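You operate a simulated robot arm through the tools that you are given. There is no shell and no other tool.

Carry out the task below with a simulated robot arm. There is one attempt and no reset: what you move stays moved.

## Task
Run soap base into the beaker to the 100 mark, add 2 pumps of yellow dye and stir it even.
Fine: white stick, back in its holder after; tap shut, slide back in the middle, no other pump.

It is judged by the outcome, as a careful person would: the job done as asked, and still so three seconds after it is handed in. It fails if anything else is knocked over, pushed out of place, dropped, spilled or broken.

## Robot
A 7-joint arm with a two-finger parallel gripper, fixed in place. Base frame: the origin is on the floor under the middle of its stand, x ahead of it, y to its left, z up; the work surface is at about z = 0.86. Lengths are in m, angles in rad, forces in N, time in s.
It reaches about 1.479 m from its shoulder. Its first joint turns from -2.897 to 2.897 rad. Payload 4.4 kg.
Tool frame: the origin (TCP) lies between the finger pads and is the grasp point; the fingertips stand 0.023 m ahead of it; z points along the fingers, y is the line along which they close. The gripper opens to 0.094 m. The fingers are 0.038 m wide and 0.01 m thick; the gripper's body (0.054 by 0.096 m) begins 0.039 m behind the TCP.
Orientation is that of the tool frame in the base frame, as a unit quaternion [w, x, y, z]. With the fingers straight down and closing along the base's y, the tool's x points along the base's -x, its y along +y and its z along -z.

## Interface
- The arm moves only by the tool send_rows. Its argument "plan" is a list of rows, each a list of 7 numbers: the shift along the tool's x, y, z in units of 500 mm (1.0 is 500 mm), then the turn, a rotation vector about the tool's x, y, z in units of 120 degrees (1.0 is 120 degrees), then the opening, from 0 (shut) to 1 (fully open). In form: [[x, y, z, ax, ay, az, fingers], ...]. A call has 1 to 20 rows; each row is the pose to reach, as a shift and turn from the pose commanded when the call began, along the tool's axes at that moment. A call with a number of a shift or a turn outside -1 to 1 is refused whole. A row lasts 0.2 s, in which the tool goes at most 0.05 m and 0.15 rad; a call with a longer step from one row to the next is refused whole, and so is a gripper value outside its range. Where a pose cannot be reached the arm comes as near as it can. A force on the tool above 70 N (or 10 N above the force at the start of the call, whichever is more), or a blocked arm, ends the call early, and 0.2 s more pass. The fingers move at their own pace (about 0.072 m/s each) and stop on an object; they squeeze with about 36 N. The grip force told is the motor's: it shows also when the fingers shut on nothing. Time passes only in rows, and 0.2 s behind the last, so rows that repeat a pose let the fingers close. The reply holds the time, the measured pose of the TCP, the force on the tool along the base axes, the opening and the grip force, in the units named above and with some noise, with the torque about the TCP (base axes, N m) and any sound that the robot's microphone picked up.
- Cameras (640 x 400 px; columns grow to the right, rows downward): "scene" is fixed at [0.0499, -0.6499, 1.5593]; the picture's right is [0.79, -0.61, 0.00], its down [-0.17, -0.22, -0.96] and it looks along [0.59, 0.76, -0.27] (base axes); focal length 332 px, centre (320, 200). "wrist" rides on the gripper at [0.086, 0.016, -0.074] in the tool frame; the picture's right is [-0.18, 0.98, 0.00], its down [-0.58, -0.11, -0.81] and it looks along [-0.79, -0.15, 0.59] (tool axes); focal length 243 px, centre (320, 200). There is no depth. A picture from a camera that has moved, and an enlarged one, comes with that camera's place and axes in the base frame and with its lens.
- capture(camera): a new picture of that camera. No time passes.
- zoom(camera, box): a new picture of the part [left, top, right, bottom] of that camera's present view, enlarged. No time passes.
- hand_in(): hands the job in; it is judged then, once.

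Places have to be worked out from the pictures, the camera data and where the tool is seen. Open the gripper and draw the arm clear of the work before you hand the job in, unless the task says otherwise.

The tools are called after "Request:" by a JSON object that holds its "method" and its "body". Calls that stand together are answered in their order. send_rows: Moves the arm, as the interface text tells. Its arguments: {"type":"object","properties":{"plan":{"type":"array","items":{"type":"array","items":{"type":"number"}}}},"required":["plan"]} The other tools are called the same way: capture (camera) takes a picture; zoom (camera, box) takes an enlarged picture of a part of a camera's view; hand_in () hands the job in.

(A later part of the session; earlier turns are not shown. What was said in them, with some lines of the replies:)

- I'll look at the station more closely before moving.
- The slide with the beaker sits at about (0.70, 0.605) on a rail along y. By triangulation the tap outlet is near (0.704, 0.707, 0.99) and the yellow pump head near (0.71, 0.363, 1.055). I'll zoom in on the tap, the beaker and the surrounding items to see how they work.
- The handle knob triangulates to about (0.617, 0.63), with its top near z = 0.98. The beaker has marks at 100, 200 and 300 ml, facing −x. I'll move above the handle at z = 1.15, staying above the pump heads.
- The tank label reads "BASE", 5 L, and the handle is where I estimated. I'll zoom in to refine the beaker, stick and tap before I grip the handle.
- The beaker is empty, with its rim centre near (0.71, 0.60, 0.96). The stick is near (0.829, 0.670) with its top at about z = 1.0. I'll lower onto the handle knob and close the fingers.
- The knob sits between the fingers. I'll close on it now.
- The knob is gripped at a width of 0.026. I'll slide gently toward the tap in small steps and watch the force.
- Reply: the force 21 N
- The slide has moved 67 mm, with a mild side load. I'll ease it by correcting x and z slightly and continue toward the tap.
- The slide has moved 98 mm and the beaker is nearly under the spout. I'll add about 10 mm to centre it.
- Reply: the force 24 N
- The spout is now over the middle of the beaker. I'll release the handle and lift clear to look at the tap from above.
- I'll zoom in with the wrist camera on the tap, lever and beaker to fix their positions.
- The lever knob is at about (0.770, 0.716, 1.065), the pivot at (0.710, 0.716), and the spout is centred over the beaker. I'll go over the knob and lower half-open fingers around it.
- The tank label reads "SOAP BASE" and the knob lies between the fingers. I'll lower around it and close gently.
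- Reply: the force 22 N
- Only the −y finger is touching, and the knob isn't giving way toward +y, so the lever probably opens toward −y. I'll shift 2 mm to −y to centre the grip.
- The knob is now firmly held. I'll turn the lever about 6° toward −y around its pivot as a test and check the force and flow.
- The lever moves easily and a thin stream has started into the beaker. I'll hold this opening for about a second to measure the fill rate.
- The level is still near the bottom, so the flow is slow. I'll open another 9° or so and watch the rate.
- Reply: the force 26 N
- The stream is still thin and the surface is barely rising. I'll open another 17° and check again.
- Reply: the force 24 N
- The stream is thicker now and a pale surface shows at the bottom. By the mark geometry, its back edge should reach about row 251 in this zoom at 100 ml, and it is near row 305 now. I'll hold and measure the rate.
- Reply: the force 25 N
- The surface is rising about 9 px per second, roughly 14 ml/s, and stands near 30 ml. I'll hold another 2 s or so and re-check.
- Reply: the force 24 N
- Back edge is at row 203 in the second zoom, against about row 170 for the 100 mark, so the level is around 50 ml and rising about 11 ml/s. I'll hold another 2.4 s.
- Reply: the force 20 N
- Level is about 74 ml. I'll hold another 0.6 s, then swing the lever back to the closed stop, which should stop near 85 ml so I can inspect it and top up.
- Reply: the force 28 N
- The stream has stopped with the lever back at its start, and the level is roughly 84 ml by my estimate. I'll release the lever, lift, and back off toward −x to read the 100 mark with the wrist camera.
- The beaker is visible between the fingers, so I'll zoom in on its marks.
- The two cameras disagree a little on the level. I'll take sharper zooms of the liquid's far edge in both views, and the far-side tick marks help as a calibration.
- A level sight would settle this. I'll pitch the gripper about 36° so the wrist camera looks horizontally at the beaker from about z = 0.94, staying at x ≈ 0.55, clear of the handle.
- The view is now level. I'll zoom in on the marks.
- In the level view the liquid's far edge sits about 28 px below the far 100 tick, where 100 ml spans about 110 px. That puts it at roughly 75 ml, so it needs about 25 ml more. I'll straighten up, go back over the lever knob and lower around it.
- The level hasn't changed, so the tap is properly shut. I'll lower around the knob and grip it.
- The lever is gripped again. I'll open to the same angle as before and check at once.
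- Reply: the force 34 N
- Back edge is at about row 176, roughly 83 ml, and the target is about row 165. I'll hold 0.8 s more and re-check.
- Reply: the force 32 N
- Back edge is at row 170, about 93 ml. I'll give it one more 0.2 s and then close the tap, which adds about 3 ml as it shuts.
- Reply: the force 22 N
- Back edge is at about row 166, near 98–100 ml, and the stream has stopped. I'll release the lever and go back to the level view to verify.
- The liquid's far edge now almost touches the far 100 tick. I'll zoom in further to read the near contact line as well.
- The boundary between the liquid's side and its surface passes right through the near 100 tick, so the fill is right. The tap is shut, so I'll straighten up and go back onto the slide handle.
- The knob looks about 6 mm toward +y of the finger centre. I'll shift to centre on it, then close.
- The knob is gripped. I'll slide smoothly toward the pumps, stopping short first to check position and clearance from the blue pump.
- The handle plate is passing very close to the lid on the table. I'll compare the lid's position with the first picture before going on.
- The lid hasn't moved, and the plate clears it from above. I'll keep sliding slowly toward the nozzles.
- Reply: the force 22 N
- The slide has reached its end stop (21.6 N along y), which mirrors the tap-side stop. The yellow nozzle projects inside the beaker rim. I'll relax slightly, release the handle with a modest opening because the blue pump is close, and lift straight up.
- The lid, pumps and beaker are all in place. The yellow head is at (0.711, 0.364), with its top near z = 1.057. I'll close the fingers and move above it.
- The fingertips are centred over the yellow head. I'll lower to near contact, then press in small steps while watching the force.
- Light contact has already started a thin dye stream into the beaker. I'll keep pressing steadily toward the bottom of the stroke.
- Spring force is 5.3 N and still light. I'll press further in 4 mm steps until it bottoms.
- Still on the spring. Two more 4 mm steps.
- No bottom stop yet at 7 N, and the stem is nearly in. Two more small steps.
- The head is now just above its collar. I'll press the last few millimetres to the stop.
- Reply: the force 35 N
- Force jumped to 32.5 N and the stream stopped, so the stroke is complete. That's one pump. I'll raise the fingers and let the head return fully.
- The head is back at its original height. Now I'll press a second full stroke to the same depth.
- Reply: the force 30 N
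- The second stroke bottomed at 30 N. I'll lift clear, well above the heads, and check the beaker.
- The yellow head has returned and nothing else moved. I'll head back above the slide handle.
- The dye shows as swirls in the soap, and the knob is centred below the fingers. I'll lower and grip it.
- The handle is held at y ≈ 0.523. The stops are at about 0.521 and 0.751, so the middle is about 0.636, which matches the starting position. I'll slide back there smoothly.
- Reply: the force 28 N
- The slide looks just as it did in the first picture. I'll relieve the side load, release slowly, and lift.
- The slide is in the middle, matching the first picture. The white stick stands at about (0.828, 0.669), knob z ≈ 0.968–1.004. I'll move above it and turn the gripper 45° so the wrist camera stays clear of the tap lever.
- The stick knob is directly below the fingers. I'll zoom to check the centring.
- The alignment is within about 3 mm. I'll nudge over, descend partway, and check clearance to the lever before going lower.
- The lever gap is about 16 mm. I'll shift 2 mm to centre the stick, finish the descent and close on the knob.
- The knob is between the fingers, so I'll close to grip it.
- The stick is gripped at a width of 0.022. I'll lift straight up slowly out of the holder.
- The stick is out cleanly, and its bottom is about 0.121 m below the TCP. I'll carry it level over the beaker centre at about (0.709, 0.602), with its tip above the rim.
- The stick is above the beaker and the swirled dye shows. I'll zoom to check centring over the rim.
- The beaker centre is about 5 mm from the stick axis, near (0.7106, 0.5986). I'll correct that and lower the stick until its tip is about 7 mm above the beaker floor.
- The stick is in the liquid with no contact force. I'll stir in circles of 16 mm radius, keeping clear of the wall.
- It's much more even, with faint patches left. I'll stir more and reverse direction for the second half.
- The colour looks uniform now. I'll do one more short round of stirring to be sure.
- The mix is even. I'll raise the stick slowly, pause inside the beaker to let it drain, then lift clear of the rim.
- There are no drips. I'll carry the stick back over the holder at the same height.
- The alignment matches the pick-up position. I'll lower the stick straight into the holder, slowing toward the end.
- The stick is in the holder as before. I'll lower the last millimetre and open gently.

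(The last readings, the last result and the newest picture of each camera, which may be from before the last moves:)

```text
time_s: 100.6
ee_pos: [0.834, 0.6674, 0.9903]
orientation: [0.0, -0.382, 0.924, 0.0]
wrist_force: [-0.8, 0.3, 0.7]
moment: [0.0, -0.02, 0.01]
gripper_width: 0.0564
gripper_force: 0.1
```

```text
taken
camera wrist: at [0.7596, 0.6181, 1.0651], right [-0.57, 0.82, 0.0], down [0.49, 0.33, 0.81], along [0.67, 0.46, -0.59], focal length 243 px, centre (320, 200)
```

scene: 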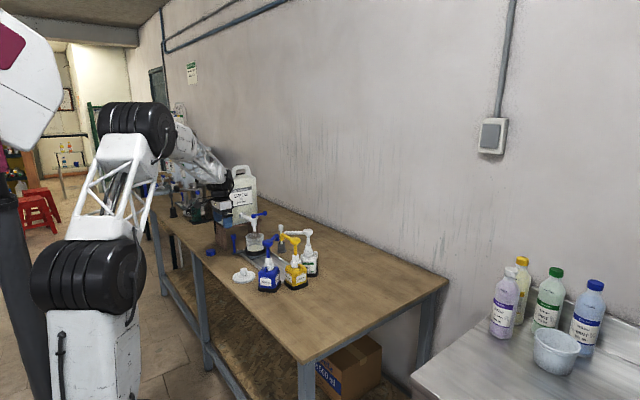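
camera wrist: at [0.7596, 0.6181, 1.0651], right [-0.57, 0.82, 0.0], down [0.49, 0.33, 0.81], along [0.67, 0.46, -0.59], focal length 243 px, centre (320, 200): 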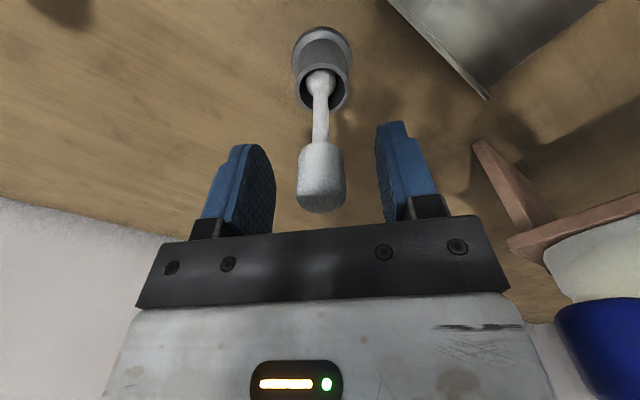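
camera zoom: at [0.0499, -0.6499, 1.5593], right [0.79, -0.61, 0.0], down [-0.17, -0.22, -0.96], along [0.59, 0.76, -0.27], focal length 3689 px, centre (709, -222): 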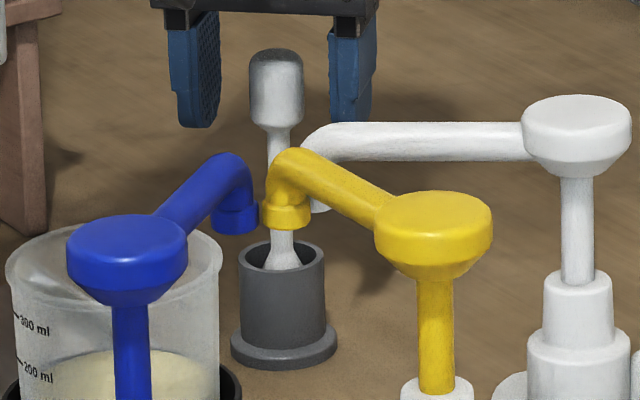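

The stick stands upright in its holder. I'll lift straight up, clear of it.

Request:
{"method": "send_rows", "body": {"plan": [[0, 0, -0.04, 0, 0, 0, 0.6], [0, 0, -0.1, 0, 0, 0, 0.6], [0, 0, -0.17, 0, 0, 0, 0.6], [0, 0, -0.25, 0, 0, 0, 0.6], [0, 0, -0.34, 0, 0, 0, 0.6], [0, 0, -0.42, 0, 0, 0, 0.6]]}}

Request:
{"method": "zoom", "body": {"camera": "scene", "box": [225, 215, 335, 300]}}

Request:
{"method": "capture", "body": {"camera": "wrist"}}

```text
time_s: 102.0
ee_pos: [0.8331, 0.667, 1.1997]
orientation: [-0.002, -0.383, 0.924, 0.0]
wrist_force: [-0.1, -0.2, -1.4]
moment: [-0.03, 0.03, -0.02]
gripper_width: 0.0565
gripper_force: 0.1
```

```text
4.71 times, centred on (280, 258) of scene
camera zoom: at [0.0499, -0.6499, 1.5593], right [0.79, -0.61, 0.0], down [-0.17, -0.22, -0.96], along [0.59, 0.76, -0.27], focal length 1562 px, centre (508, -71)
```

zoom: 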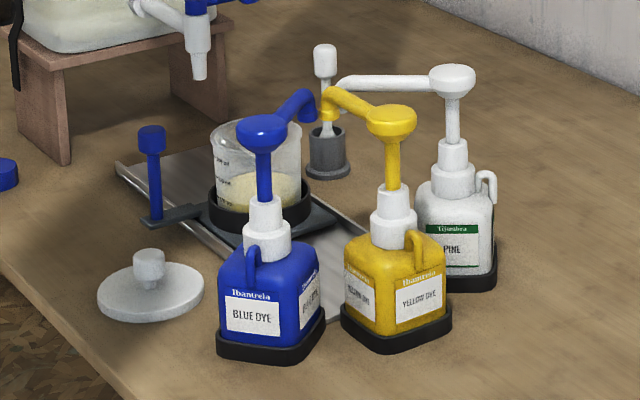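

```text
taken
camera wrist: at [0.759, 0.6176, 1.2741], right [-0.57, 0.82, 0.0], down [0.49, 0.34, 0.81], along [0.66, 0.46, -0.59], focal length 243 px, centre (320, 200)
```

wrist: 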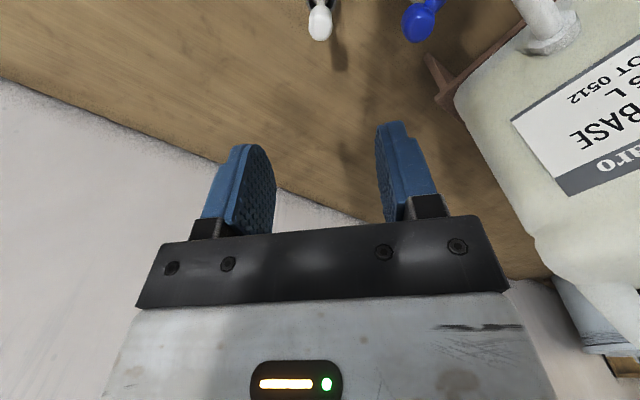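

Everything stands in its original place. I'll draw the arm back to about its starting pose and then look over the work.

Request:
{"method": "send_rows", "body": {"plan": [[0.05, 0.006, -0.03, 0, 0, 0.0375, 0.7], [0.13, 0.016, -0.06, 0, 0, 0.075, 0.8], [0.22, 0.027, -0.09, 0, 0, 0.1125, 0.9], [0.31, 0.038, -0.12, 0, 0, 0.15, 1], [0.4, 0.05, -0.12, 0, 0, 0.1875, 1], [0.49, 0.061, -0.12, 0, 0, 0.225, 1], [0.58, 0.072, -0.12, 0, 0, 0.2625, 1], [0.67, 0.083, -0.12, 0, 0, 0.3, 1], [0.76, 0.095, -0.12, 0, 0, 0.3375, 1], [0.82, 0.102, -0.12, 0, 0, 0.375, 1], [0.84, 0.1046, -0.12, 0, 0, 0.375, 1], [0.84, 0.1046, -0.12, 0, 0, 0.375, 1]]}}

Request:
{"method": "capture", "body": {"camera": "scene"}}

Request:
{"method": "zoom", "body": {"camera": "scene", "box": [180, 160, 340, 300]}}

Request:
{"method": "zoom", "body": {"camera": "scene", "box": [236, 230, 300, 270]}}

Request:
{"method": "capture", "body": {"camera": "wrist"}}

```text
time_s: 104.6
ee_pos: [0.4981, 0.406, 1.2615]
orientation: [0.0, 0.0, 1.0, -0.001]
wrist_force: [-0.2, -0.1, -0.2]
moment: [0.0, -0.01, -0.02]
gripper_width: 0.0942
gripper_force: 0.1
```

```text
taken
```

scene: 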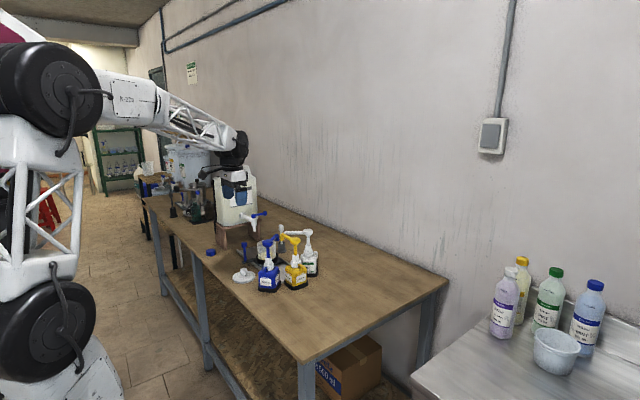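

```text
2.86 times, centred on (260, 230) of scene
camera zoom: at [0.0499, -0.6499, 1.5593], right [0.79, -0.61, 0.0], down [-0.17, -0.22, -0.96], along [0.59, 0.76, -0.27], focal length 948 px, centre (491, 114)
```

zoom: 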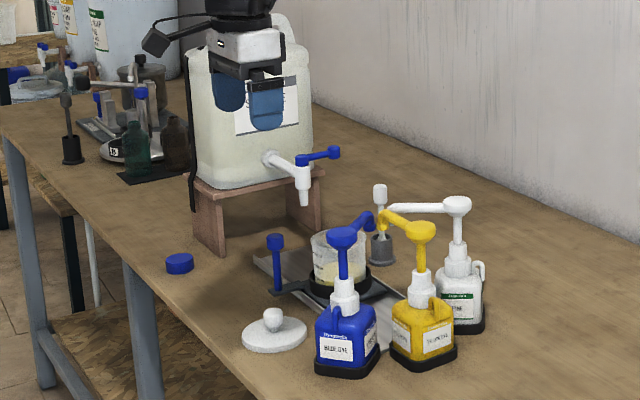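

```text
10.00 times, centred on (268, 250) of scene
camera zoom: at [0.0499, -0.6499, 1.5593], right [0.79, -0.61, 0.0], down [-0.17, -0.22, -0.96], along [0.59, 0.76, -0.27], focal length 3320 px, centre (840, -300)
```

zoom: 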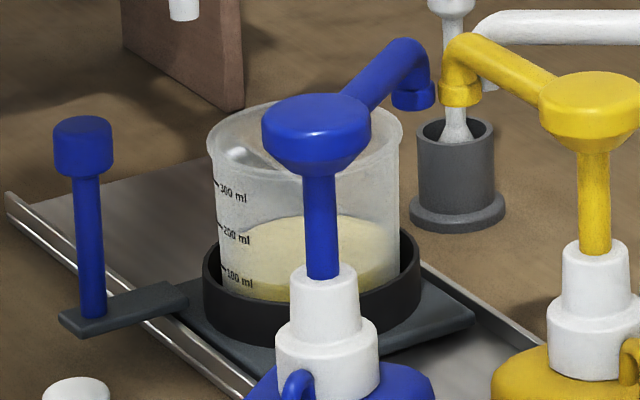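

```text
taken
camera wrist: at [0.4099, 0.4233, 1.3347], right [0.18, 0.98, 0.0], down [0.58, -0.11, 0.81], along [0.79, -0.15, -0.59], focal length 243 px, centre (320, 200)
```

wrist: 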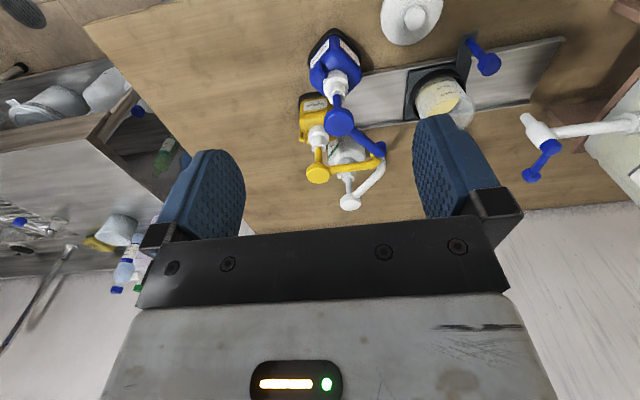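

The slide, lever, pumps, lid and stick all match the first picture. The soap is evenly yellow at the 100 mark, nothing is flowing, and the arm is clear with the gripper open, so I'm handing in.

Request:
{"method": "hand_in", "body": {}}

```text
The job is handed in.
```

The beaker holds soap base at the 100 ml mark, plus two full pumps of yellow dye, stirred to an even yellow. I've handed the job in.

- **Fill:** I ran the tap in two stages and checked the level against the 100 mark from a level camera view. My readings put it at about 97–100 ml before the dye went in.
- **Dye:** I pressed the yellow pump to the bottom twice and let it return fully after each press. I didn't use the other pumps.
- **Stir:** I used the white stick until no streaks showed. I let it drain over the beaker and put it back upright in its holder.
- **Left as asked:** The tap is shut with no drip, and the slide is back in the middle. The lid, pumps and tank look the same as in the first picture, and I saw no spills.
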